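You operate a simulated robot arm through the tools that you are given. There is no shell and no other tool. Be economical: measure what you need, move in short steps, check, and stop when the job is done.

Carry out the task below with a simulated robot arm. There is one attempt and no reset: what you move stays moved.

TASK
Roll the lint off the chaise and plump the cream pillow.
Fine: the roller lives in the chaise arm; put it back and shut the lid. Set down upright: blue lint roller. What is to be rubbed or washed off counts as gone when no trace of it is left.

Only the result counts: the job must be done as asked and must still hold three seconds after the hand-in. Knocking over, shifting, dropping, spilling or breaking anything else fails it. A push-on lid holds only when it is set on centred and level and pressed home; a screw cap is set on level and turned clockwise until tight.

THE ROBOT
A 7-joint arm with a two-finger parallel gripper on a trunk, on a base that drives. Base frame: it is fixed to the floor where the robot stands at the start and does not move with it; the origin is under the middle of the robot, x ahead of it, y to its left, z up. Lengths are in m, angles in rad, forces in N, time in s.
With the tool pointing down near the work surface it reaches from about 0.1 to 0.52 m from the robot's upright axis, wherever it stands. Its first joint turns from -2.007 to 2.007 rad. Places, roughly: chaise arm lid [0.7, 0.1, 0.6]; lint on the chaise [0.5, -0.7, 0.5]; patterned pillow [2.75, -1.25, 0.75]; pink pillow [4, -1.5, 0.25]; teal pillow [3.75, -1.25, 0.25]; white pillow [2.75, -1.5, 0.75]; yellow pillow [3.75, -1.25, 0.25]. Payload 3.91 kg.
The TCP is the grasp point between the finger pads, 0.03 m short of the fingertips. In the tool frame z runs along the fingers and y along their closing line. The gripper opens to 0.11 m. The fingers are 0.02 m wide and 0.01 m thick; the gripper's body (0.048 by 0.112 m) begins 0.055 m behind the TCP.
Orientation is that of the tool frame in the base frame, as a unit quaternion [x, y, z, w]. With the fingers straight down and closing along the base's y, the tool's x points along the base's -x, its y along +y and its z along -z.

THE INTERFACE
- The arm moves only by the tool step_arm. Its argument "targets" is text: rows parted by semicolons, each of 7 numbers parted by spaces: the gripper command, from -1 (shut) to 1 (fully open), values between in proportion, then the shift along the tool's x, y, z in units of 50 mm (1.0 is 50 mm), then the turn, a rotation vector about the tool's x, y, z in units of 6 degrees (1.0 is 6 degrees). In form: gripper tx ty tz rx ry rz; .... A call has 1 to 12 rows; each row shifts and turns the commanded pose from where the row before left it, along the tool's axes as they then stand. A call with a number of a shift or a turn outside -1 to 1 is refused whole. Each row takes 0.2 s and may step no farther than 0.05 m and 0.15 rad from the row before; otherwise, or with a gripper value out of range, the whole call is refused. A pose out of reach is approached as far as the arm can. The call stops where the force on the tool passes 90 N (or 10 N more than at its start, if that is more) or the arm is blocked; 0.2 s more then pass. Each finger travels about 0.153 m/s and halts on what it meets, pressing with about 28 N; the grip force reading is that of the motor and also rises with nothing between the fingers. The clock runs only during rows and for 0.2 s after the last one: add rows that do not move to give the fingers time. It gives the time, the measured TCP pose, the force on the tool (base axes), the opening and the grip force at its end, in the units of the frame above (readings bear some noise), with the torque about the TCP (base axes, N m) and any sound that the robot's microphone picked up.
- Cameras (640 x 400 px; columns grow to the right, rows downward): "scene" is now at [0.2259, 0.1642, 1.1765]; the picture's right is [-0.44, -0.90, 0.00], its down [-0.41, 0.20, -0.89] and it looks along [0.80, -0.40, -0.45] (base axes); focal length 244 px, centre (320, 200). "wrist" rides on the gripper at [0.072, 0.017, -0.103] in the tool frame; the picture's right is [-0.23, 0.97, 0.00], its down [-0.76, -0.18, -0.62] and it looks along [-0.61, -0.14, 0.78] (tool axes); focal length 222 px, centre (320, 200). There is no depth. A picture from a camera that has moved, and an enlarged one, comes with that camera's place and axes in the base frame and with its lens.
- snapshot(camera): a new picture of that camera. No time passes.
- raise_lower(by): slides the trunk up (or, below 0, down) by that many m; the arm and the scene camera ride with it, the base frame stays. It gives what a move gives, with no picture.
- drive_base(legs): drives the robot by 1 to 6 legs, each [ahead, left, turn to the left] in m, m and rad, along the robot's own axes; the way and the turn of a leg run together, so that a leg with both is an arc; at most 1.5 m and 3.142 rad a leg. The arm and the cameras ride along, it lands a little off, and it stops where it bumps. It gives what a move gives.
- aim_head(pan, tilt): turns the head with the scene camera to pan (to the left, within 1.396 rad either way) and tilt (down, from -0.506 to 1.204), counted from straight ahead of the robot. It gives what a move gives.
- enlarge(camera, box): a new picture of the part [left, top, right, bottom] of that camera's present view, enlarged. No time passes.
- job_done(): hands the job in; it is judged then, once.

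Go step by step. Nothing tells you exact positions but the pictures and the camera data: compare them with the known pose of the tool, close in by small moves and look again before you grip or let go. The budget is 120 turns and 98 pictures, counting those below and the enlarged ones. Unless the task says otherwise, let go and move clear before handing in, and close with one line.

The tools are called after ">>>" by a JSON object that holds its "op" and its "data". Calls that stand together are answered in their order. step_arm: Moves the arm, as the interface text tells. Its arguments: {"type":"object","properties":{"targets":{"type":"string"}},"required":["targets"]} The other tools are called the same way: raise_lower (by) slides the trunk up or down; drive_base (legs) drives the base; aim_head (pan, tilt) turns the head that bears the scene camera; snapshot (camera) takes a picture; enlarge (camera, box) takes an enlarged picture of a part of a camera's view; job_done () hands the job in.

At the start:

```text
time_s: 0.0
eef_pos: [0.554, 0.0396, 1.1035]
tool_rot: [0.0, 1.0, 0.001, 0.0]
ft_force: [-0.8, 0.4, 0.3]
wrist_torque: [-0.01, 0.01, 0.0]
finger_gap: 0.1099
grasp_force: 0.0
trunk travel left (down, up): [-0.5, 0.49]
robot x, y, heading: [0.0016, -0.0001, 0.0]
head pan, tilt: [-0.461, 0.469]
```

scene: 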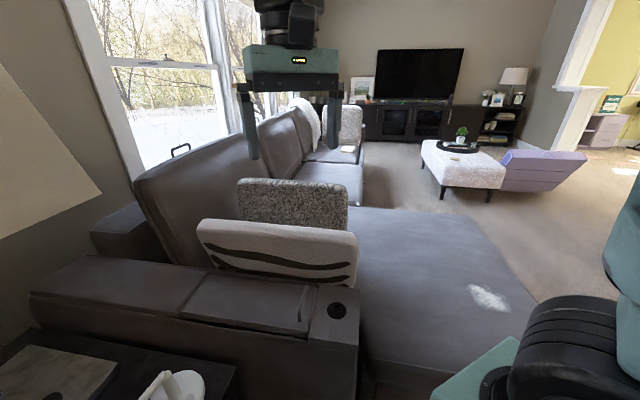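
wrist: 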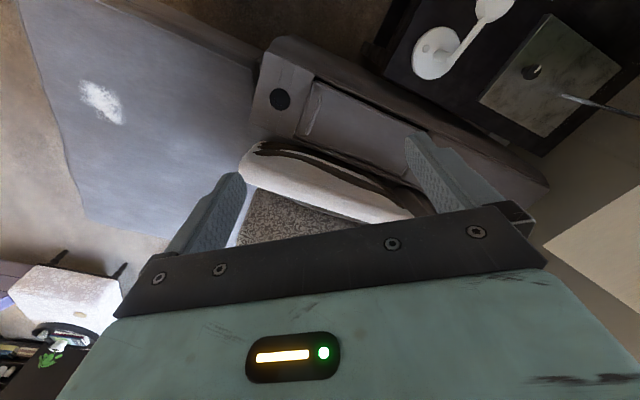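

The chaise arm with its lid is just ahead, the lint lies to the right of it, and the striped cream pillow stands behind the arm. I'll look closer at the lid and the lint before moving.

>>> {"op": "enlarge", "data": {"camera": "scene", "box": [160, 200, 380, 360]}}

>>> {"op": "enlarge", "data": {"camera": "wrist", "box": [220, 30, 460, 190]}}

>>> {"op": "enlarge", "data": {"camera": "scene", "box": [420, 250, 560, 350]}}

```text
2.50 times, centred on (270, 280) of scene
camera zoom: at [0.2259, 0.1642, 1.1765], right [-0.44, -0.9, 0.0], down [-0.41, 0.2, -0.89], along [0.8, -0.4, -0.45], focal length 611 px, centre (445, 0)
```

zoom: 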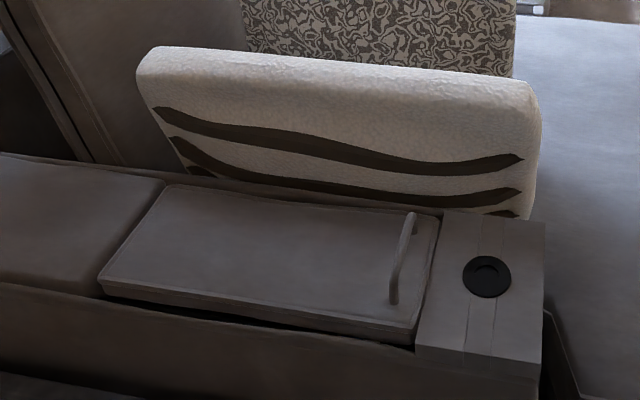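

```text
2.50 times, centred on (340, 110) of wrist
camera zoom: at [0.4803, 0.0564, 1.2068], right [0.23, 0.97, 0.0], down [0.76, -0.18, 0.62], along [0.61, -0.14, -0.78], focal length 555 px, centre (270, 425)
```

zoom: 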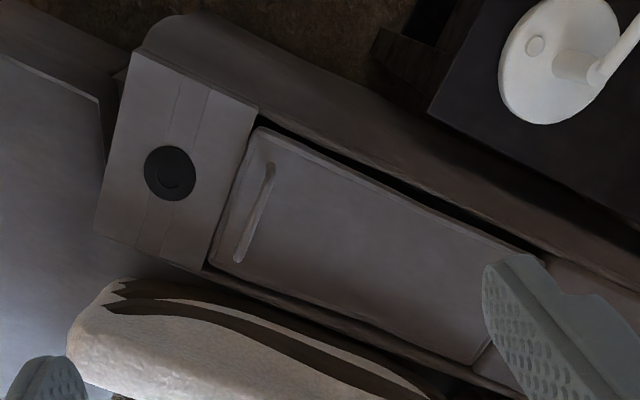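

```text
4.00 times, centred on (490, 300) of scene
camera zoom: at [0.2259, 0.1642, 1.1765], right [-0.44, -0.9, 0.0], down [-0.41, 0.2, -0.89], along [0.8, -0.4, -0.45], focal length 978 px, centre (-360, -200)
```

zoom: 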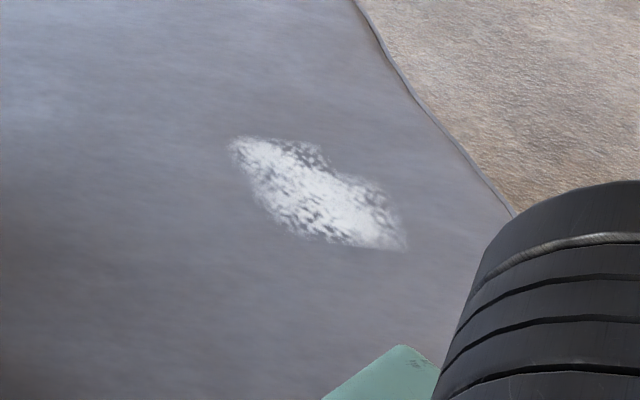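

The lid has a bar handle near its front end, around (0.66, 0.00, 0.635), running across the arm, so the hinge is probably at the far end. It is out of reach from here, so I'll check how much floor the base has to drive on.

>>> {"op": "aim_head", "data": {"pan": 0.0, "tilt": 1.1}}

>>> {"op": "snapshot", "data": {"camera": "scene"}}

>>> {"op": "aim_head", "data": {"pan": -1.2, "tilt": 0.8}}

>>> {"op": "snapshot", "data": {"camera": "scene"}}

```text
time_s: 1.0
eef_pos: [0.5543, 0.0398, 1.1043]
tool_rot: [0.001, 1.0, 0.0, 0.0]
ft_force: [-1.2, 0.4, -0.2]
wrist_torque: [0.02, -0.01, 0.02]
finger_gap: 0.1102
grasp_force: 0.2
trunk travel left (down, up): [-0.5, 0.49]
robot x, y, heading: [-0.0017, -0.0001, -0.004]
head pan, tilt: [0.0, 1.1]
```

```text
92 pictures are left
camera scene: at [0.207, 0.2049, 1.1262], right [0.0, -1.0, 0.0], down [-0.89, 0.0, -0.45], along [0.45, 0.0, -0.89], focal length 244 px, centre (320, 200)
```

scene: 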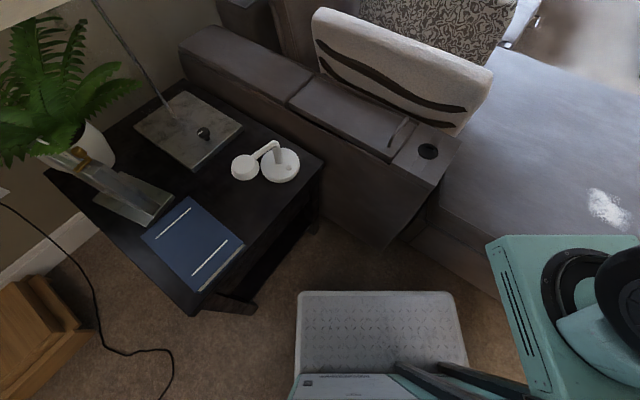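

```text
time_s: 2.4
eef_pos: [0.5526, 0.0394, 1.1055]
tool_rot: [0.0, 1.0, 0.001, 0.0]
ft_force: [0.0, 0.4, -0.1]
wrist_torque: [0.0, 0.01, 0.0]
finger_gap: 0.11
grasp_force: 0.0
trunk travel left (down, up): [-0.5, 0.49]
robot x, y, heading: [0.0024, -0.0013, 0.003]
head pan, tilt: [-1.201, 0.799]
```

```text
91 pictures are left
camera scene: at [0.1731, 0.1298, 1.1478], right [-0.93, -0.36, 0.0], down [-0.26, 0.67, -0.7], along [0.25, -0.65, -0.72], focal length 244 px, centre (320, 200)
```

scene: 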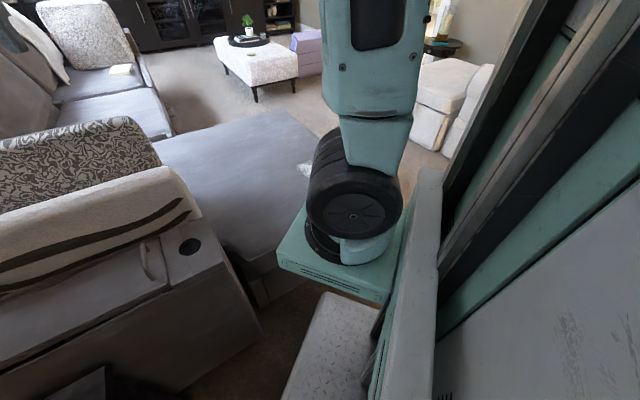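

The base is about 0.6 × 0.55 m. The chaise arm's long axis lies about 35° off my heading, and there is a free wedge of floor between the chaise arm and the side table. I'll turn to face the arm squarely, then edge closer.

>>> {"op": "drive_base", "data": {"legs": [[0, 0, -0.62], [0.07, 0.18, 0]]}}

>>> {"op": "aim_head", "data": {"pan": 0.0, "tilt": 0.9}}

>>> {"op": "snapshot", "data": {"camera": "scene"}}

>>> {"op": "snapshot", "data": {"camera": "wrist"}}

```text
time_s: 5.7
eef_pos: [0.6385, -0.1808, 1.1034]
tool_rot: [0.304, 0.953, 0.0, 0.0]
ft_force: [-0.1, 0.5, 0.2]
wrist_torque: [0.0, 0.02, 0.01]
finger_gap: 0.1099
grasp_force: 0.0
trunk travel left (down, up): [-0.5, 0.49]
robot x, y, heading: [0.1635, 0.1037, -0.62]
head pan, tilt: [-1.201, 0.799]
```

```text
time_s: 7.1
eef_pos: [0.6381, -0.182, 1.1048]
tool_rot: [0.305, 0.952, 0.0, 0.0]
ft_force: [0.8, -0.5, 0.4]
wrist_torque: [-0.01, -0.01, -0.03]
finger_gap: 0.11
grasp_force: 0.0
trunk travel left (down, up): [-0.5, 0.49]
robot x, y, heading: [0.1659, 0.1065, -0.62]
head pan, tilt: [0.0, 0.901]
```

```text
90 pictures are left
camera scene: at [0.4616, 0.1483, 1.1399], right [-0.58, -0.81, 0.0], down [-0.64, 0.45, -0.62], along [0.51, -0.36, -0.78], focal length 244 px, centre (320, 200)
```

scene: 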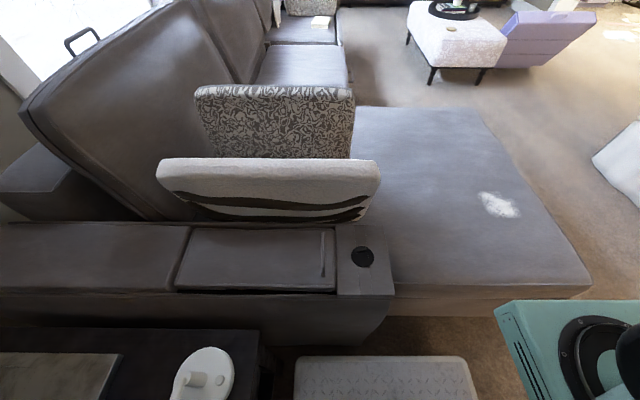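

```text
89 pictures are left
camera wrist: at [0.5877, -0.1257, 1.2068], right [0.75, 0.66, 0.0], down [0.52, -0.59, 0.62], along [0.41, -0.47, -0.78], focal length 222 px, centre (320, 200)
```

wrist: 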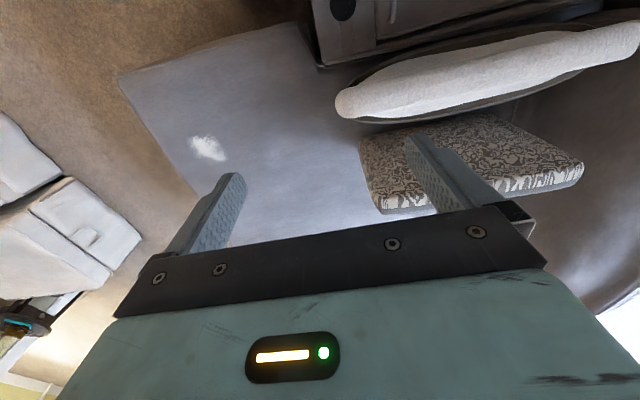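

The robot now squares up with the arm and the handle runs straight ahead from me at about (0.66, 0.00). I'll move the open gripper above it.

>>> {"op": "step_arm", "data": {"targets": "1 0.45 0.8 0 0 0 0; 1 0.45 0.8 0 0 0 0; 1 0.45 0.8 0 0 0 0; 1 0.39 0.8 0 0 0 0; 1 0 0 0 0 0 0; 1 0 0 0 0 0 0"}}

>>> {"op": "raise_lower", "data": {"by": -0.3}}

>>> {"op": "snapshot", "data": {"camera": "wrist"}}

>>> {"op": "snapshot", "data": {"camera": "scene"}}

```text
time_s: 8.5
eef_pos: [0.6584, -0.0015, 1.1065]
tool_rot: [0.304, 0.953, 0.0, 0.0]
ft_force: [-0.7, 0.9, 0.1]
wrist_torque: [0.01, 0.02, 0.01]
finger_gap: 0.1101
grasp_force: 0.1
trunk travel left (down, up): [-0.5, 0.49]
robot x, y, heading: [0.164, 0.1057, -0.617]
head pan, tilt: [0.0, 0.901]
```

```text
time_s: 11.5
eef_pos: [0.6593, -0.0022, 0.806]
tool_rot: [0.305, 0.953, 0.0, 0.0]
ft_force: [0.0, 0.5, -0.7]
wrist_torque: [-0.03, 0.02, 0.02]
finger_gap: 0.1098
grasp_force: 0.1
trunk travel left (down, up): [-0.2, 0.79]
robot x, y, heading: [0.1655, 0.1081, -0.618]
head pan, tilt: [0.0, 0.901]
```

```text
88 pictures are left
camera wrist: at [0.6087, 0.0542, 0.9087], right [0.75, 0.66, 0.0], down [0.52, -0.59, 0.62], along [0.41, -0.47, -0.78], focal length 222 px, centre (320, 200)
```

wrist: 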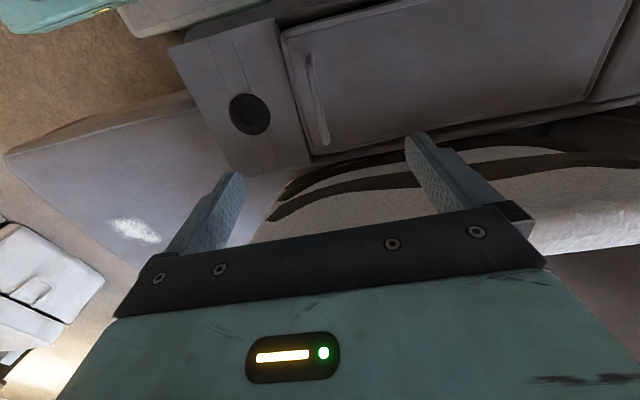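

```text
87 pictures are left
camera scene: at [0.4616, 0.1484, 0.84], right [-0.58, -0.81, 0.0], down [-0.64, 0.45, -0.62], along [0.51, -0.36, -0.78], focal length 244 px, centre (320, 200)
```

scene: 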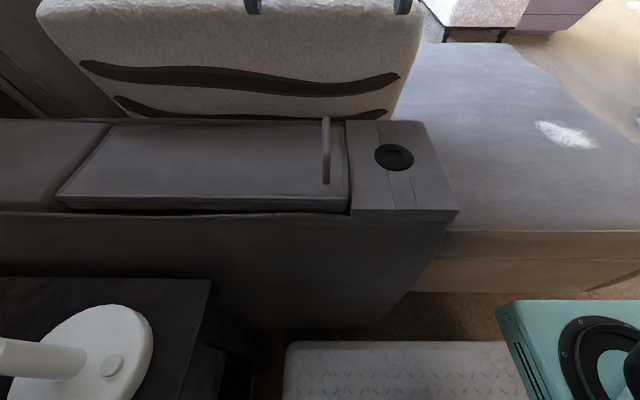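

The gripper is centred above the handle, whose top is near z = 0.645. I'll lower most of the way and look again.

>>> {"op": "raise_lower", "data": {"by": -0.11}}

>>> {"op": "snapshot", "data": {"camera": "wrist"}}

>>> {"op": "aim_head", "data": {"pan": 0.0, "tilt": 0.7}}

>>> {"op": "snapshot", "data": {"camera": "scene"}}

```text
time_s: 12.9
eef_pos: [0.6601, -0.0009, 0.697]
tool_rot: [0.304, 0.953, 0.001, 0.0]
ft_force: [-1.0, -0.7, -0.5]
wrist_torque: [0.0, 0.01, -0.02]
finger_gap: 0.1099
grasp_force: 0.1
trunk travel left (down, up): [-0.09, 0.9]
robot x, y, heading: [0.163, 0.1053, -0.615]
head pan, tilt: [0.0, 0.901]
```

```text
86 pictures are left
camera wrist: at [0.6087, 0.0542, 0.7987], right [0.75, 0.66, 0.0], down [0.52, -0.59, 0.62], along [0.41, -0.47, -0.78], focal length 222 px, centre (320, 200)
```

wrist: 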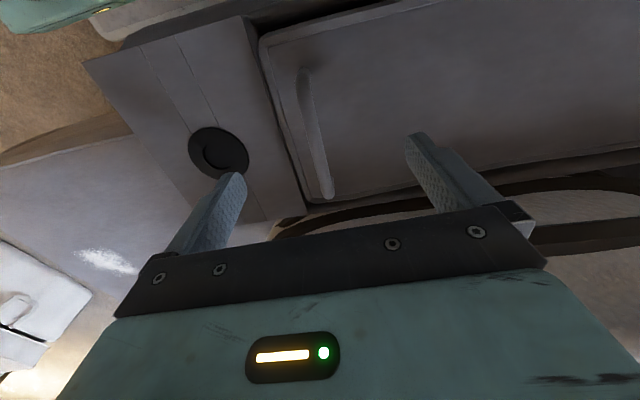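

```text
time_s: 13.7
eef_pos: [0.6593, -0.0015, 0.6957]
tool_rot: [0.304, 0.953, 0.0, 0.0]
ft_force: [-0.3, -0.5, 0.6]
wrist_torque: [0.03, 0.04, -0.01]
finger_gap: 0.1099
grasp_force: 0.0
trunk travel left (down, up): [-0.09, 0.9]
robot x, y, heading: [0.1633, 0.1079, -0.618]
head pan, tilt: [0.0, 0.7]
```

```text
85 pictures are left
camera scene: at [0.4693, 0.1429, 0.746], right [-0.58, -0.81, 0.0], down [-0.53, 0.37, -0.76], along [0.62, -0.44, -0.64], focal length 244 px, centre (320, 200)
```

scene: 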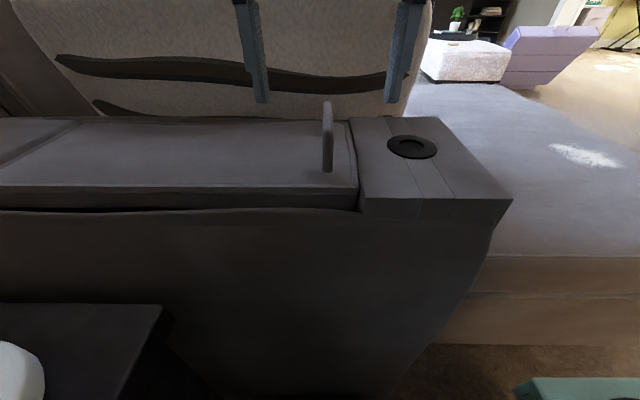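

The bar handle stands midway between the two fingers. I'll lower until the fingertips are just off the lid, then close.

>>> {"op": "step_arm", "data": {"targets": "1 0 0 0.4 0 0 0; 1 0 0 0.4 0 0 0; 1 0 0 0 0 0 0"}}

>>> {"op": "snapshot", "data": {"camera": "scene"}}

```text
time_s: 14.4
eef_pos: [0.6589, -0.0009, 0.6554]
tool_rot: [0.303, 0.953, 0.0, 0.0]
ft_force: [-0.1, -0.8, 0.2]
wrist_torque: [0.02, 0.01, 0.01]
finger_gap: 0.1099
grasp_force: 0.1
trunk travel left (down, up): [-0.09, 0.9]
robot x, y, heading: [0.162, 0.1134, -0.616]
head pan, tilt: [0.0, 0.7]
```

```text
84 pictures are left
camera scene: at [0.4693, 0.1429, 0.7461], right [-0.58, -0.81, 0.0], down [-0.53, 0.37, -0.76], along [0.62, -0.44, -0.64], focal length 244 px, centre (320, 200)
```

scene: 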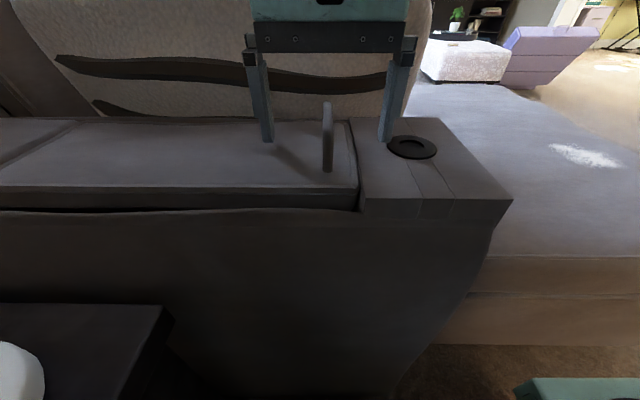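

The fingertips straddle the handle just above the lid. I'll close on it.

>>> {"op": "step_arm", "data": {"targets": "1 0 0 0.1 0 0 0; 0 0 0 0 0 0 0; -1 0 0 0 0 0 0; -1 0 0 0 0 0 0; -1 0 0 0 0 0 0"}}

>>> {"op": "enlarge", "data": {"camera": "scene", "box": [200, 40, 460, 220]}}

```text
time_s: 15.7
eef_pos: [0.6581, -0.0039, 0.652]
tool_rot: [0.305, 0.952, 0.0, 0.0]
ft_force: [-16.1, -13.8, 1.4]
wrist_torque: [0.08, 0.15, -0.59]
finger_gap: 0.0096
grasp_force: 45.4
trunk travel left (down, up): [-0.09, 0.9]
robot x, y, heading: [0.1662, 0.1074, -0.617]
head pan, tilt: [0.0, 0.7]
```

```text
2.22 times, centred on (330, 130) of scene
camera zoom: at [0.4689, 0.1425, 0.7462], right [-0.58, -0.81, 0.0], down [-0.52, 0.37, -0.77], along [0.62, -0.44, -0.64], focal length 543 px, centre (298, 356)
```

zoom: 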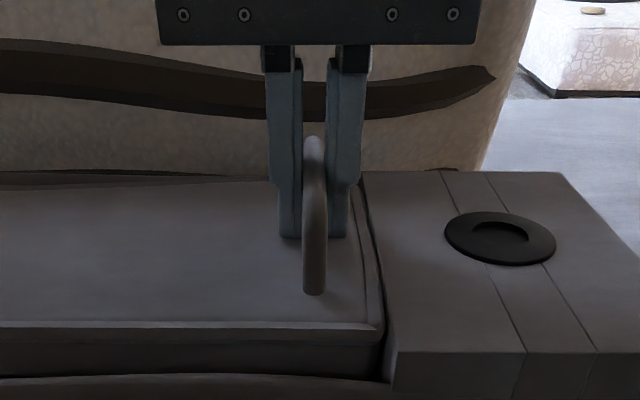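

The handle is held. I'll lift a little to learn how the lid is hinged.

>>> {"op": "step_arm", "data": {"targets": "-1 0 -0.05 -0.2 0 0 0; -1 0 0 -0.2 0 0 0; -1 0 0 0 0 0 0"}}

>>> {"op": "snapshot", "data": {"camera": "scene"}}

```text
time_s: 16.4
eef_pos: [0.6602, 0.0003, 0.6704]
tool_rot: [0.304, 0.953, 0.002, 0.001]
ft_force: [30.9, 23.1, -8.1]
wrist_torque: [-0.14, -0.21, -0.74]
finger_gap: 0.0095
grasp_force: 45.6
trunk travel left (down, up): [-0.09, 0.9]
robot x, y, heading: [0.1651, 0.1077, -0.616]
head pan, tilt: [0.0, 0.7]
```

```text
82 pictures are left
camera scene: at [0.4703, 0.1437, 0.7457], right [-0.58, -0.82, 0.0], down [-0.53, 0.37, -0.76], along [0.62, -0.44, -0.64], focal length 244 px, centre (320, 200)
```

scene: 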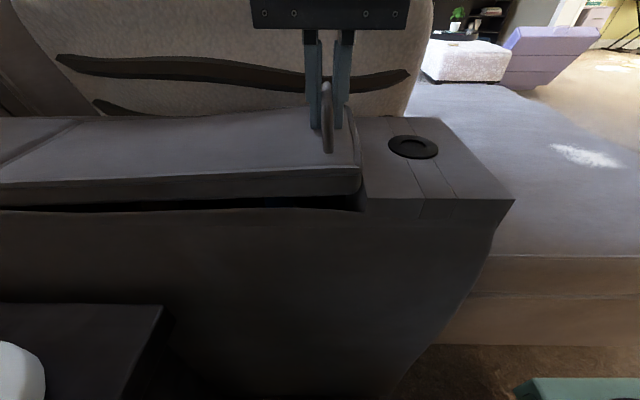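

The lid hinges at its far end, radius about 0.33 m. I'll swing it up along that arc with the tool tilting along, checking the forces.

>>> {"op": "step_arm", "data": {"targets": "-1 0 0.08 0 0.58 0 0; -1 0 0.12 -0.68 1 0 0; -1 0 0.12 -0.68 1 0 0; -1 0 0 0 0 0 0"}}

>>> {"op": "snapshot", "data": {"camera": "scene"}}

```text
time_s: 17.4
eef_pos: [0.6705, 0.0147, 0.7379]
tool_rot: [0.301, 0.944, -0.129, -0.041]
ft_force: [-10.0, 3.5, 0.0]
wrist_torque: [0.33, 0.51, -0.74]
finger_gap: 0.0095
grasp_force: 44.9
trunk travel left (down, up): [-0.09, 0.9]
robot x, y, heading: [0.1663, 0.1078, -0.622]
head pan, tilt: [0.0, 0.7]
```

```text
81 pictures are left
camera scene: at [0.4689, 0.1428, 0.7462], right [-0.58, -0.81, 0.0], down [-0.52, 0.37, -0.77], along [0.62, -0.44, -0.64], focal length 244 px, centre (320, 200)
```

scene: 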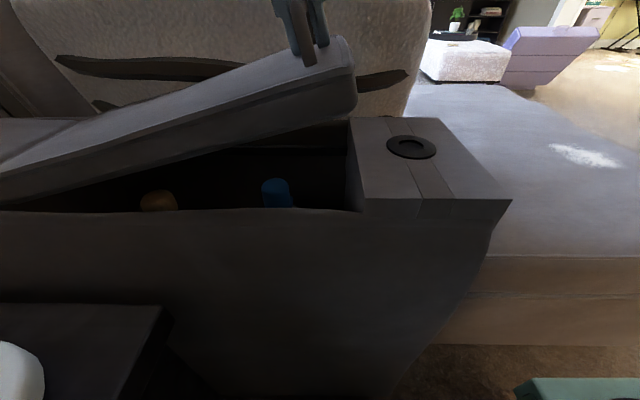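

The lid swings up cleanly and I can see something blue and something orange inside. Continuing the arc.

>>> {"op": "step_arm", "data": {"targets": "-1 0 0.12 -0.68 1 0 0; -1 0 0.12 -0.68 1 0 0; -1 0 0.12 -0.68 1 0 0; -1 0 0.12 -0.68 1 0 0; -1 0 0 0 0 0 0"}}

>>> {"op": "step_arm", "data": {"targets": "-1 0 0.12 -0.68 1 0 0; -1 0 0.12 -0.68 1 0 0; -1 0 0 0 0 0 0"}}

>>> {"op": "snapshot", "data": {"camera": "scene"}}

```text
time_s: 18.4
eef_pos: [0.6889, -0.0024, 0.7272]
tool_rot: [0.279, 0.927, -0.238, -0.08]
ft_force: [4.1, 8.9, -4.3]
wrist_torque: [-0.39, -0.51, -0.69]
finger_gap: 0.0104
grasp_force: 44.8
out of reach, approached as far as the arm can: row 1, 2, 3, 4
trunk travel left (down, up): [-0.09, 0.9]
robot x, y, heading: [0.1619, 0.109, -0.613]
head pan, tilt: [0.0, 0.7]
stopped in row 4: the force on the tool passed its limit (the readings are from after the stop); the commanded pose is now the measured one
```

```text
time_s: 19.2
eef_pos: [0.6885, -0.0034, 0.725]
tool_rot: [0.274, 0.926, -0.246, -0.085]
ft_force: [60.7, 45.1, -25.2]
wrist_torque: [-0.07, -0.55, -0.84]
finger_gap: 0.0104
grasp_force: 44.9
out of reach, approached as far as the arm can: row 1, 2
trunk travel left (down, up): [-0.09, 0.9]
robot x, y, heading: [0.1626, 0.1119, -0.616]
head pan, tilt: [0.0, 0.7]
```

```text
80 pictures are left
camera scene: at [0.4712, 0.1463, 0.7451], right [-0.58, -0.82, 0.0], down [-0.53, 0.37, -0.76], along [0.62, -0.44, -0.65], focal length 244 px, centre (320, 200)
```

scene: 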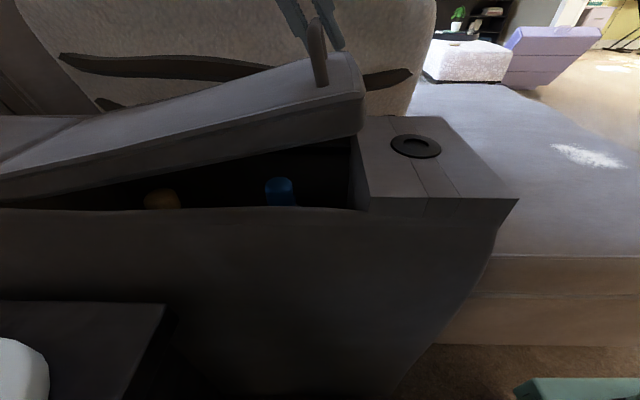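

Tilted like this, the arm runs out of reach from where the base stands. Before repositioning, I'll check where the shoulder sits.

>>> {"op": "aim_head", "data": {"pan": -1.396, "tilt": 0.6}}

>>> {"op": "snapshot", "data": {"camera": "scene"}}

```text
time_s: 20.7
eef_pos: [0.6889, -0.0034, 0.7246]
tool_rot: [0.274, 0.926, -0.245, -0.085]
ft_force: [62.0, 53.2, -27.9]
wrist_torque: [-0.13, -0.62, -0.86]
finger_gap: 0.0104
grasp_force: 44.6
trunk travel left (down, up): [-0.09, 0.9]
robot x, y, heading: [0.1639, 0.1065, -0.617]
head pan, tilt: [-1.396, 0.6]
```

```text
79 pictures are left
camera scene: at [0.3637, 0.115, 0.7542], right [-0.9, 0.43, 0.0], down [0.24, 0.51, -0.83], along [-0.35, -0.75, -0.56], focal length 244 px, centre (320, 200)
```

scene: 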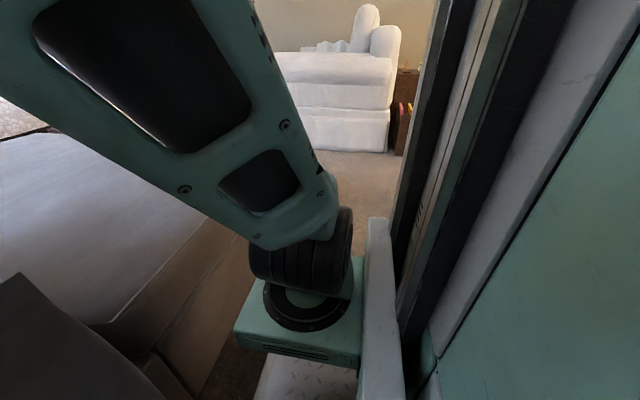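

The lid is only about 15° open while the tool is already tilted about 29°. Raising the trunk should lift the lid to match, so I'll ease the command back and do that.

>>> {"op": "step_arm", "data": {"targets": "-1 0 0.2 0 0 0 0; -1 0 0 0 0 0 0"}}

>>> {"op": "raise_lower", "data": {"by": 0.06}}

>>> {"op": "aim_head", "data": {"pan": 0.0, "tilt": 0.7}}

>>> {"op": "snapshot", "data": {"camera": "scene"}}

```text
time_s: 21.3
eef_pos: [0.6884, -0.0032, 0.7246]
tool_rot: [0.28, 0.923, -0.249, -0.09]
ft_force: [13.2, 13.0, -7.5]
wrist_torque: [-0.24, -0.5, -0.74]
finger_gap: 0.0101
grasp_force: 45.3
trunk travel left (down, up): [-0.09, 0.9]
robot x, y, heading: [0.1658, 0.1073, -0.614]
head pan, tilt: [-1.396, 0.6]
```

```text
time_s: 22.0
eef_pos: [0.6952, 0.0066, 0.7571]
tool_rot: [0.271, 0.928, -0.243, -0.082]
ft_force: [22.9, 8.3, -10.4]
wrist_torque: [-0.68, -1.14, -0.29]
finger_gap: 0.0107
grasp_force: 44.8
trunk travel left (down, up): [-0.126, 0.864]
robot x, y, heading: [0.1636, 0.1122, -0.619]
head pan, tilt: [-1.396, 0.6]
stopped: the force on the tool passed its limit (the readings are from after the stop); the commanded pose is now the measured one
```

```text
time_s: 23.5
eef_pos: [0.696, 0.0067, 0.7547]
tool_rot: [0.27, 0.928, -0.244, -0.083]
ft_force: [33.5, 20.8, -17.8]
wrist_torque: [-0.06, -0.3, -0.94]
finger_gap: 0.0106
grasp_force: 44.6
trunk travel left (down, up): [-0.126, 0.864]
robot x, y, heading: [0.1661, 0.1095, -0.614]
head pan, tilt: [0.0, 0.7]
```

```text
78 pictures are left
camera scene: at [0.4709, 0.146, 0.7818], right [-0.58, -0.82, 0.0], down [-0.53, 0.37, -0.76], along [0.62, -0.44, -0.64], focal length 244 px, centre (320, 200)
```

scene: 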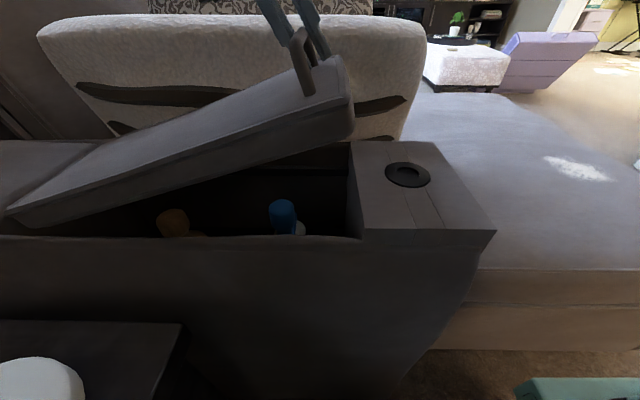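

That works; the lid is near 22°. I'll try arc steps again now, with less tilting.

>>> {"op": "step_arm", "data": {"targets": "-1 0 0.15 -0.3 0.3 0 0; -1 0 0.15 -0.4 0.4 0 0; -1 0 0 0 0 0 0"}}

```text
time_s: 24.3
eef_pos: [0.6956, 0.0074, 0.7553]
tool_rot: [0.271, 0.928, -0.243, -0.082]
ft_force: [33.0, 24.2, -19.0]
wrist_torque: [-0.18, -0.43, -0.82]
finger_gap: 0.0105
grasp_force: 45.2
out of reach, approached as far as the arm can: row 1, 2
trunk travel left (down, up): [-0.126, 0.864]
robot x, y, heading: [0.1625, 0.1086, -0.615]
head pan, tilt: [0.0, 0.7]
```

With the tool at rest mid-swing I measured no lid weight, so the hinge probably holds by friction. I'll ease off, open slightly and see whether the lid stays.

>>> {"op": "step_arm", "data": {"targets": "-1 0 0 0.3 0 0 0; -0.8 0 0 0 0 0 0; -0.6 0 0 0 0 0 0; -0.6 0 0 0 0 0 0"}}

>>> {"op": "snapshot", "data": {"camera": "scene"}}

```text
time_s: 25.3
eef_pos: [0.6879, -0.0038, 0.7443]
tool_rot: [0.272, 0.927, -0.245, -0.084]
ft_force: [3.2, 1.4, -2.5]
wrist_torque: [-0.05, -0.07, -0.01]
finger_gap: 0.024
grasp_force: 2.0
trunk travel left (down, up): [-0.126, 0.864]
robot x, y, heading: [0.1637, 0.1055, -0.612]
head pan, tilt: [0.0, 0.7]
```

```text
77 pictures are left
camera scene: at [0.4699, 0.1454, 0.7823], right [-0.58, -0.82, 0.0], down [-0.53, 0.37, -0.76], along [0.62, -0.44, -0.64], focal length 244 px, centre (320, 200)
```

scene: 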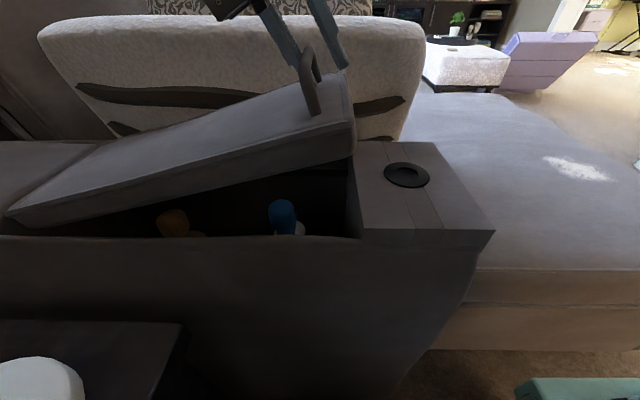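

The lid seems to hold, having only followed the gripper. I'll open fully, back out along the tool axis, and check again.

>>> {"op": "step_arm", "data": {"targets": "0 0 0 0 0 0 0; 0 0 0 0 0 0 0; 0 -0.0 0 -0.3 -0.5 0 0; 0 0 0 -0.5 -0.5 0 0; 0 0 0 -0.5 -1 0 0; 0 0 0 -0.5 -1 0 0; 0 0 0 0 0 0 0"}}

>>> {"op": "snapshot", "data": {"camera": "scene"}}

```text
time_s: 26.9
eef_pos: [0.7038, 0.0209, 0.795]
tool_rot: [0.278, 0.947, -0.153, -0.054]
ft_force: [-0.3, 0.1, 0.1]
wrist_torque: [0.01, 0.04, 0.02]
finger_gap: 0.0553
grasp_force: 0.0
out of reach, approached as far as the arm can: row 5, 6
trunk travel left (down, up): [-0.126, 0.864]
robot x, y, heading: [0.1639, 0.1102, -0.612]
head pan, tilt: [0.0, 0.7]
```

```text
76 pictures are left
camera scene: at [0.47, 0.1456, 0.7823], right [-0.58, -0.82, 0.0], down [-0.53, 0.37, -0.76], along [0.62, -0.44, -0.64], focal length 244 px, centre (320, 200)
```

scene: 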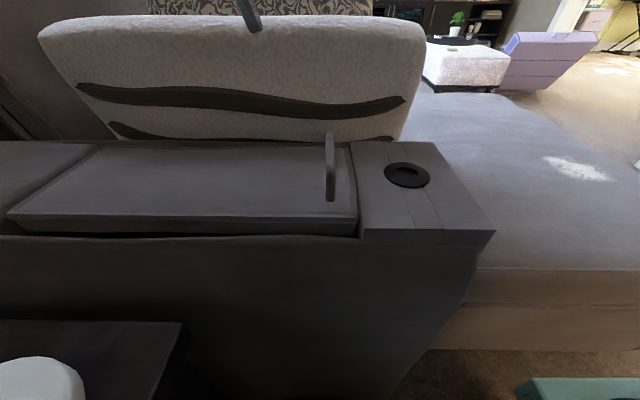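

The lid fell shut, so it needs opening past vertical. A better grip is to point the tool forward (+u), so the lid's swing becomes mostly tool roll. For that I need the base further back, so I'll check the floor on the left and behind.

>>> {"op": "aim_head", "data": {"pan": 1.396, "tilt": 0.8}}

>>> {"op": "snapshot", "data": {"camera": "scene"}}

>>> {"op": "step_arm", "data": {"targets": "0 0 0 -0.6 -1 0 0; 0 0 0 -0.5 -1 0 0; 0 0 0 -0.5 -1 0 0; 0 0 0 0 0 0 0"}}

```text
time_s: 28.4
eef_pos: [0.7047, 0.0194, 0.7958]
tool_rot: [0.278, 0.947, -0.154, -0.054]
ft_force: [-0.3, -0.2, 0.6]
wrist_torque: [-0.02, 0.0, 0.02]
finger_gap: 0.0549
grasp_force: 0.1
trunk travel left (down, up): [-0.126, 0.864]
robot x, y, heading: [0.166, 0.1101, -0.612]
head pan, tilt: [1.396, 0.799]
```

```text
75 pictures are left
camera scene: at [0.4579, 0.2514, 0.774], right [0.7, -0.71, 0.0], down [-0.51, -0.5, -0.7], along [0.5, 0.49, -0.72], focal length 244 px, centre (320, 200)
```

scene: 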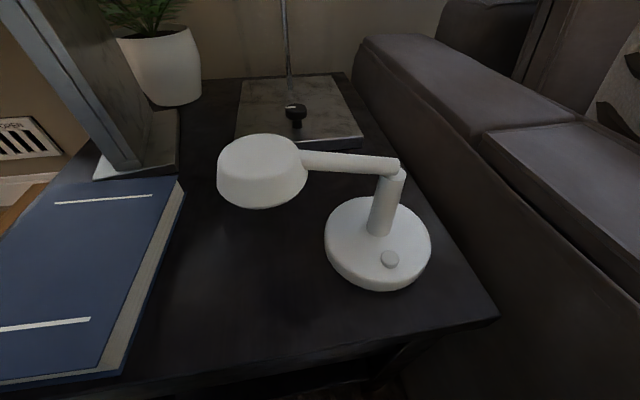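

```text
time_s: 29.4
eef_pos: [0.6898, 0.0239, 0.8686]
tool_rot: [0.301, 0.953, -0.042, 0.008]
ft_force: [0.0, -0.1, 0.3]
wrist_torque: [0.02, -0.01, 0.0]
finger_gap: 0.055
grasp_force: 0.1
out of reach, approached as far as the arm can: row 1
trunk travel left (down, up): [-0.126, 0.864]
robot x, y, heading: [0.1647, 0.1107, -0.613]
head pan, tilt: [1.396, 0.799]
```

The floor to the left and rear looks clear apart from the table and its lamp, which I'll keep away from. I'll back off and pitch the tool forward.

>>> {"op": "drive_base", "data": {"legs": [[-0.22, 0, 0]]}}

>>> {"op": "step_arm", "data": {"targets": "0 -0.3 0 -0.2 -0.6 -1 0; 0 -0.3 0 -0.2 0 -1 0; 0 -0.3 0 0 0 -1 0; 0 -0.3 0 0 0 -1 0; 0 -0.3 0 0 0 -1 0; 0 -0.3 0 0 0 -1 0; 0 -0.3 0 0.2 0 -1 0; 0 -0.3 0 0.2 0 -1 0; 0 -0.2 0 0.3 0 -1 0; 0 -0.2 0 0.3 0 -1 0; 0 0 0 0 0 0 0"}}

>>> {"op": "aim_head", "data": {"pan": 0.0, "tilt": 0.6}}

>>> {"op": "snapshot", "data": {"camera": "scene"}}

```text
time_s: 31.1
eef_pos: [0.5119, 0.1488, 0.8671]
tool_rot: [0.302, 0.952, -0.042, 0.008]
ft_force: [0.2, -1.6, -0.2]
wrist_torque: [0.01, 0.03, -0.03]
finger_gap: 0.0552
grasp_force: 0.0
trunk travel left (down, up): [-0.126, 0.864]
robot x, y, heading: [-0.0155, 0.2363, -0.618]
head pan, tilt: [1.396, 0.799]
```

```text
time_s: 33.5
eef_pos: [0.639, 0.0628, 0.9176]
tool_rot: [0.254, 0.817, -0.161, 0.493]
ft_force: [-0.1, -0.6, 0.5]
wrist_torque: [0.02, 0.04, 0.01]
finger_gap: 0.0551
grasp_force: 0.0
trunk travel left (down, up): [-0.126, 0.864]
robot x, y, heading: [-0.0188, 0.2365, -0.617]
head pan, tilt: [1.396, 0.799]
```

```text
time_s: 35.0
eef_pos: [0.6393, 0.0632, 0.9174]
tool_rot: [0.253, 0.818, -0.16, 0.492]
ft_force: [0.0, 0.7, 0.6]
wrist_torque: [-0.02, 0.03, -0.01]
finger_gap: 0.055
grasp_force: 0.1
trunk travel left (down, up): [-0.126, 0.864]
robot x, y, heading: [-0.0162, 0.2344, -0.619]
head pan, tilt: [0.0, 0.6]
```

```text
74 pictures are left
camera scene: at [0.2939, 0.2698, 0.7909], right [-0.58, -0.82, 0.0], down [-0.46, 0.33, -0.82], along [0.67, -0.48, -0.57], focal length 244 px, centre (320, 200)
```

scene: 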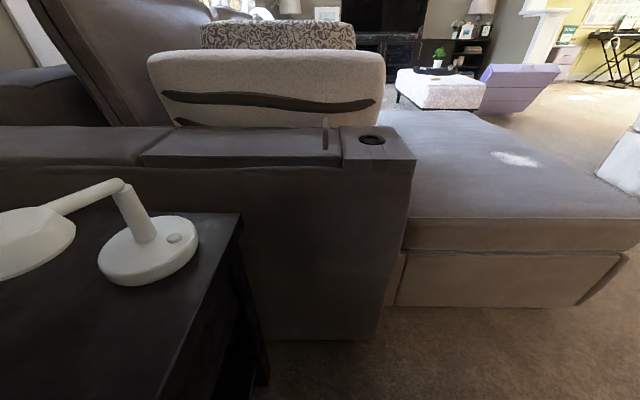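

The tool now points forward and 28° down, closing along the arm's length. I'll lower it to just above the handle's near end.

>>> {"op": "step_arm", "data": {"targets": "0.3 0 -0.82 0 0 0 0; 0.3 0.77 0 0.4 0 0 0; 0.3 0.77 0 0.4 0 0 0; 0.3 0.77 0 0.4 0 0 0; 0.3 0.77 0 0.4 0 0 0; 0.3 0.7 0 0.4 0 0 0; 0.3 0 0 0 0 0 0"}}

>>> {"op": "snapshot", "data": {"camera": "scene"}}

>>> {"op": "snapshot", "data": {"camera": "wrist"}}

```text
time_s: 36.6
eef_pos: [0.6125, 0.0247, 0.7055]
tool_rot: [0.254, 0.817, -0.16, 0.491]
ft_force: [-0.1, 1.2, -0.7]
wrist_torque: [-0.01, 0.01, 0.04]
finger_gap: 0.0716
grasp_force: 0.1
trunk travel left (down, up): [-0.126, 0.864]
robot x, y, heading: [-0.014, 0.2367, -0.619]
head pan, tilt: [0.0, 0.6]
```

```text
73 pictures are left
camera scene: at [0.2938, 0.2697, 0.7909], right [-0.58, -0.82, 0.0], down [-0.46, 0.33, -0.83], along [0.67, -0.48, -0.56], focal length 244 px, centre (320, 200)
```

scene: 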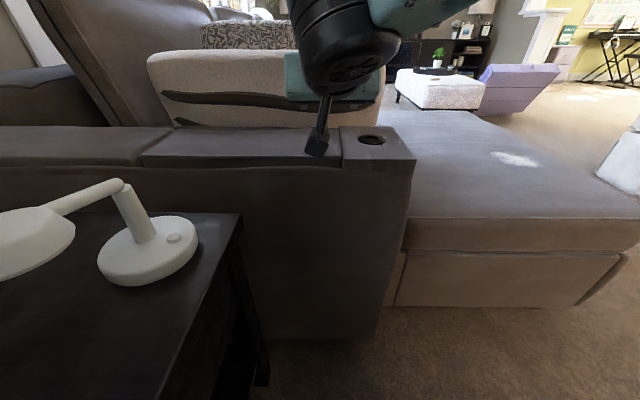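

```text
72 pictures are left
camera wrist: at [0.5187, 0.1092, 0.6885], right [0.65, 0.74, 0.19], down [-0.26, -0.02, 0.97], along [0.72, -0.67, 0.18], focal length 222 px, centre (320, 200)
```

wrist: 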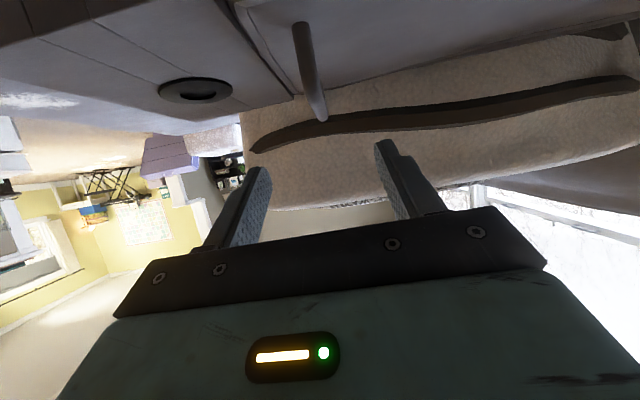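

The bar is centred between the fingers. I'll move in onto it and close.

>>> {"op": "step_arm", "data": {"targets": "0.3 0.3 0.06 0.6 0 0 0; 0.3 0.26 0.06 0.6 0 0 0; 0.3 0 0 0 0 0 0; -0.5 0 0 0 0 0 0; -1 0 0 0 0 0 0; -1 0 0 0 0 0 0"}}

>>> {"op": "enlarge", "data": {"camera": "wrist", "box": [160, 0, 480, 200]}}

```text
time_s: 38.0
eef_pos: [0.6486, 0.0051, 0.6514]
tool_rot: [0.256, 0.816, -0.161, 0.492]
ft_force: [-13.7, -5.5, 1.2]
wrist_torque: [-0.03, 0.05, -1.91]
finger_gap: 0.01
grasp_force: 45.1
trunk travel left (down, up): [-0.126, 0.864]
robot x, y, heading: [-0.0112, 0.2353, -0.618]
head pan, tilt: [0.0, 0.6]
```

```text
2.00 times, centred on (320, 100) of wrist
camera zoom: at [0.5545, 0.0908, 0.6344], right [0.65, 0.74, 0.19], down [-0.26, -0.02, 0.97], along [0.72, -0.68, 0.18], focal length 444 px, centre (320, 400)
```

zoom: 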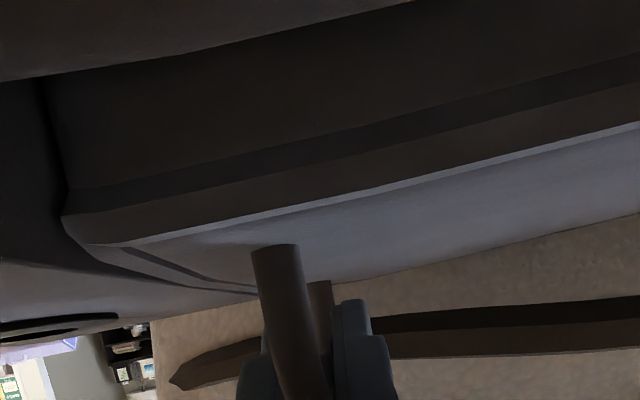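

The handle is firmly held from the side. Now I'll swing the lid about its hinge with the matching constant tool-frame step.

>>> {"op": "step_arm", "data": {"targets": "-1 -0.604 0.122 -0.318 0.466 0 -0.886; -1 -0.604 0.122 -0.318 0.466 0 -0.886; -1 -0.604 0.122 -0.318 0.466 0 -0.886; -1 0 0 0 0 0 0"}}

```text
time_s: 39.0
eef_pos: [0.6653, 0.029, 0.7536]
tool_rot: [0.178, 0.827, -0.291, 0.446]
ft_force: [-39.4, -25.6, 19.9]
wrist_torque: [-1.17, -1.46, -0.86]
finger_gap: 0.0099
grasp_force: 44.9
trunk travel left (down, up): [-0.126, 0.864]
robot x, y, heading: [-0.0152, 0.2372, -0.623]
head pan, tilt: [0.0, 0.6]
```

The lid pushes the tool outward by about 48 N, so the true radius is slightly larger. I'll correct by 5 mm and continue.

>>> {"op": "step_arm", "data": {"targets": "-1 0 -0.1 0 0 0 0; -1 0 0 0 0 0 0"}}

>>> {"op": "step_arm", "data": {"targets": "-1 -0.62 0.08 -0.325 0.466 0 -0.886; -1 -0.62 0.08 -0.325 0.466 0 -0.886; -1 0 0 0 0 0 0"}}

```text
time_s: 39.6
eef_pos: [0.6653, 0.0272, 0.7514]
tool_rot: [0.174, 0.83, -0.288, 0.445]
ft_force: [-15.5, -15.8, 8.5]
wrist_torque: [-0.85, -0.96, -1.52]
finger_gap: 0.0103
grasp_force: 44.8
trunk travel left (down, up): [-0.126, 0.864]
robot x, y, heading: [-0.0132, 0.2354, -0.618]
head pan, tilt: [0.0, 0.6]
```

```text
time_s: 40.4
eef_pos: [0.6864, 0.0567, 0.8121]
tool_rot: [0.114, 0.829, -0.365, 0.408]
ft_force: [6.8, 4.1, -5.2]
wrist_torque: [-0.28, -0.41, -2.1]
finger_gap: 0.0108
grasp_force: 45.1
trunk travel left (down, up): [-0.126, 0.864]
robot x, y, heading: [-0.0143, 0.2387, -0.616]
head pan, tilt: [0.0, 0.6]
```

Forces are low again and the lid is at about 30°. Continuing.

>>> {"op": "step_arm", "data": {"targets": "-1 -0.61 0.1 -0.32 0.466 0 -0.886; -1 -0.61 0.1 -0.32 0.466 0 -0.886; -1 -0.61 0.1 -0.32 0.466 0 -0.886; -1 0 0 0 0 0 0"}}

>>> {"op": "snapshot", "data": {"camera": "scene"}}

```text
time_s: 41.4
eef_pos: [0.7289, 0.1177, 0.8825]
tool_rot: [0.029, 0.807, -0.48, 0.341]
ft_force: [14.1, -0.9, -14.0]
wrist_torque: [-0.78, -0.95, -1.68]
finger_gap: 0.0104
grasp_force: 44.7
trunk travel left (down, up): [-0.126, 0.864]
robot x, y, heading: [-0.0163, 0.2319, -0.617]
head pan, tilt: [0.0, 0.6]
```

```text
70 pictures are left
camera scene: at [0.2945, 0.2696, 0.7905], right [-0.58, -0.82, 0.0], down [-0.46, 0.33, -0.82], along [0.67, -0.48, -0.57], focal length 244 px, centre (320, 200)
```

scene: 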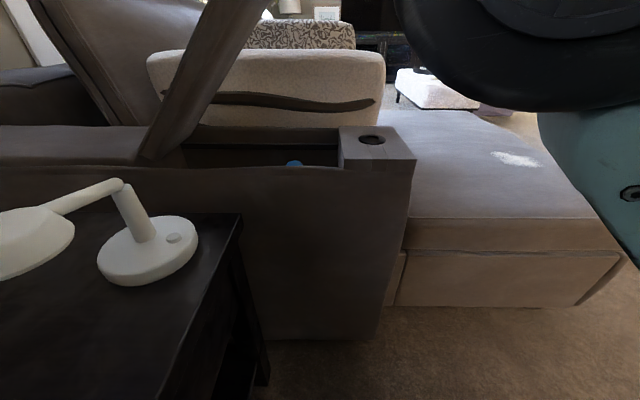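

The lid is at about 50° and moving well. Continuing toward vertical.

>>> {"op": "step_arm", "data": {"targets": "-1 -0.61 0.1 -0.32 0.466 0 -0.886; -1 -0.61 0.1 -0.32 0.466 0 -0.886; -1 -0.61 0.1 -0.32 0.466 0 -0.886; -1 0 0 0 0 0 0"}}

>>> {"op": "step_arm", "data": {"targets": "-1 -0.61 0.1 -0.32 0.466 0 -0.886; -1 -0.61 0.1 -0.32 0.466 0 -0.886; -1 0 0 0 0 0 0"}}

>>> {"op": "snapshot", "data": {"camera": "scene"}}

```text
time_s: 42.4
eef_pos: [0.7194, 0.1486, 0.8944]
tool_rot: [-0.049, 0.764, -0.583, 0.272]
ft_force: [33.9, -53.1, 38.5]
wrist_torque: [-0.11, -0.28, 0.16]
finger_gap: 0.0116
grasp_force: 44.6
out of reach, approached as far as the arm can: row 1, 2, 3
trunk travel left (down, up): [-0.126, 0.864]
robot x, y, heading: [-0.0113, 0.2344, -0.617]
head pan, tilt: [0.0, 0.6]
```

```text
time_s: 42.7
eef_pos: [0.718, 0.1493, 0.8953]
tool_rot: [-0.054, 0.756, -0.596, 0.264]
ft_force: [5.6, -7.5, 6.8]
wrist_torque: [0.04, -0.63, -0.15]
finger_gap: 0.0116
grasp_force: 45.1
out of reach, approached as far as the arm can: row 1
trunk travel left (down, up): [-0.126, 0.864]
robot x, y, heading: [-0.0155, 0.2348, -0.616]
head pan, tilt: [0.0, 0.6]
stopped in row 1: the force on the tool passed its limit (the readings are from after the stop); the commanded pose is now the measured one
```

```text
69 pictures are left
camera scene: at [0.2938, 0.2691, 0.7903], right [-0.58, -0.82, 0.0], down [-0.46, 0.33, -0.82], along [0.67, -0.48, -0.57], focal length 244 px, centre (320, 200)
```

scene: 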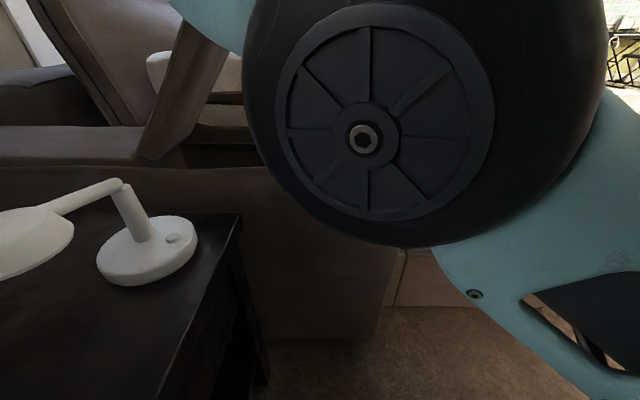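

The arm runs out of reach at about 60° with this grip. Plan: lower the lid again, move the base closer, and hook one finger under the bar with the tool leaning back, which needs far less tilt at the end. First I reverse the swing.

>>> {"op": "step_arm", "data": {"targets": "-1 0.61 -0.05 0.32 -0.466 0 0.886; -1 0.61 -0.05 0.32 -0.466 0 0.886; -1 0.61 -0.05 0.32 -0.466 0 0.886; -1 0.61 -0.05 0.32 -0.466 0 0.886; -1 0 0 0 0 0 0"}}

>>> {"op": "step_arm", "data": {"targets": "-1 0.61 -0.05 0.32 -0.466 0 0.886; -1 0.61 -0.05 0.32 -0.466 0 0.886; -1 0.61 -0.05 0.32 -0.466 0 0.886; -1 0.61 -0.05 0.32 -0.466 0 0.886; -1 0 0 0 0 0 0"}}

>>> {"op": "snapshot", "data": {"camera": "scene"}}

```text
time_s: 43.5
eef_pos: [0.6775, 0.0932, 0.8403]
tool_rot: [0.009, 0.802, -0.497, 0.331]
ft_force: [26.2, 2.3, -15.0]
wrist_torque: [-0.01, -0.81, -1.01]
finger_gap: 0.0121
grasp_force: 45.4
trunk travel left (down, up): [-0.126, 0.864]
robot x, y, heading: [-0.0151, 0.2339, -0.619]
head pan, tilt: [0.0, 0.6]
stopped in row 4: the force on the tool passed its limit (the readings are from after the stop); the commanded pose is now the measured one
```

```text
time_s: 44.1
eef_pos: [0.6598, 0.0689, 0.8037]
tool_rot: [0.04, 0.82, -0.439, 0.365]
ft_force: [29.3, 0.5, -12.7]
wrist_torque: [0.24, -0.55, -1.23]
finger_gap: 0.013
grasp_force: 44.7
trunk travel left (down, up): [-0.126, 0.864]
robot x, y, heading: [-0.0138, 0.2385, -0.613]
head pan, tilt: [0.0, 0.6]
stopped in row 2: the force on the tool passed its limit (the readings are from after the stop); the commanded pose is now the measured one
```

```text
68 pictures are left
camera scene: at [0.2963, 0.271, 0.7909], right [-0.58, -0.82, 0.0], down [-0.46, 0.33, -0.82], along [0.67, -0.48, -0.57], focal length 244 px, centre (320, 200)
```

scene: 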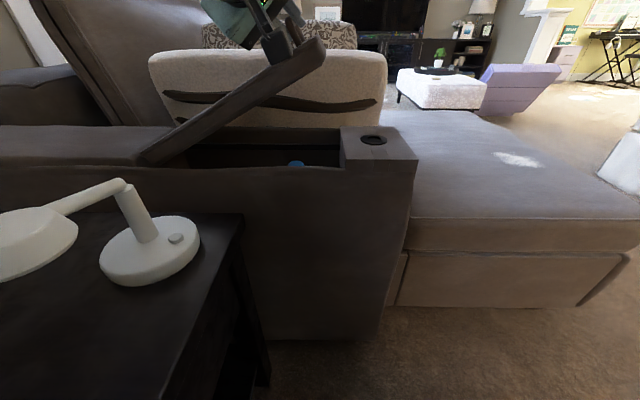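

Lid at about 35° and held. Continuing down with a small inward correction.

>>> {"op": "step_arm", "data": {"targets": "-1 0 0.08 0 0 0 0; -1 0.6 0.05 0.3 -0.466 0 0.886; -1 0.6 0.05 0.3 -0.466 0 0.886; -1 0 0 0 0 0 0"}}

>>> {"op": "step_arm", "data": {"targets": "-1 0.6 0.02 0.3 -0.466 0 0.886; -1 0.6 0.02 0.3 -0.466 0 0.886; -1 0 0 0 0 0 0"}}

```text
time_s: 45.1
eef_pos: [0.64, 0.0422, 0.7458]
tool_rot: [0.094, 0.834, -0.358, 0.409]
ft_force: [66.8, 17.7, -20.4]
wrist_torque: [-0.25, -1.54, -0.5]
finger_gap: 0.0133
grasp_force: 45.1
trunk travel left (down, up): [-0.126, 0.864]
robot x, y, heading: [-0.0106, 0.2393, -0.612]
head pan, tilt: [0.0, 0.6]
```

```text
time_s: 45.4
eef_pos: [0.6359, 0.0379, 0.7316]
tool_rot: [0.106, 0.836, -0.336, 0.421]
ft_force: [30.4, 2.1, -6.1]
wrist_torque: [0.4, -0.39, -1.27]
finger_gap: 0.0135
grasp_force: 45.0
trunk travel left (down, up): [-0.126, 0.864]
robot x, y, heading: [-0.0103, 0.2348, -0.614]
head pan, tilt: [0.0, 0.6]
stopped in row 1: the force on the tool passed its limit (the readings are from after the stop); the commanded pose is now the measured one
```

Nearly closed now. I'll lower the last bit with small steps, then release.

>>> {"op": "step_arm", "data": {"targets": "-1 0.2 0.15 0.25 -0.2 0 0.4; -1 0.3 0.1 0.25 -0.2 0 0.4; -1 0.3 0.1 0.2 -0.2 0 0.4; -1 0 0 0 0 0 0"}}

>>> {"op": "step_arm", "data": {"targets": "-0.5 0 0 0 0 0 0; 0.5 0 0 0 0 0 0; 0.5 -0.5 0 -0.8 0 0 0; 0.5 -0.5 0 -0.8 0 0 0; 0.5 -0.5 0 -0.8 0 0 0; 0.5 0 0 0 0 0 0"}}

>>> {"op": "snapshot", "data": {"camera": "scene"}}

```text
time_s: 46.4
eef_pos: [0.6366, 0.0183, 0.68]
tool_rot: [0.153, 0.835, -0.29, 0.441]
ft_force: [-80.3, -16.7, 10.1]
wrist_torque: [-0.26, -0.1, -2.75]
finger_gap: 0.012
grasp_force: 45.3
trunk travel left (down, up): [-0.126, 0.864]
robot x, y, heading: [-0.0142, 0.2372, -0.619]
head pan, tilt: [0.0, 0.6]
```

```text
time_s: 47.8
eef_pos: [0.6027, 0.0988, 0.7935]
tool_rot: [0.144, 0.838, -0.283, 0.444]
ft_force: [0.2, 0.2, -0.3]
wrist_torque: [0.0, 0.01, 0.01]
finger_gap: 0.0823
grasp_force: 0.0
trunk travel left (down, up): [-0.126, 0.864]
robot x, y, heading: [-0.0094, 0.2344, -0.617]
head pan, tilt: [0.0, 0.6]
```

```text
67 pictures are left
camera scene: at [0.2954, 0.2712, 0.7909], right [-0.58, -0.82, 0.0], down [-0.46, 0.33, -0.83], along [0.67, -0.48, -0.56], focal length 244 px, centre (320, 200)
```

scene: 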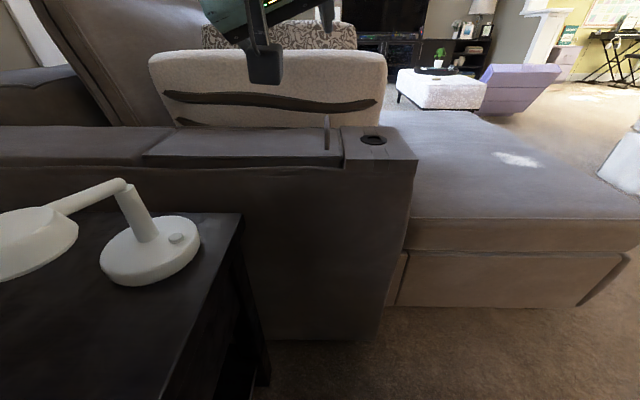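

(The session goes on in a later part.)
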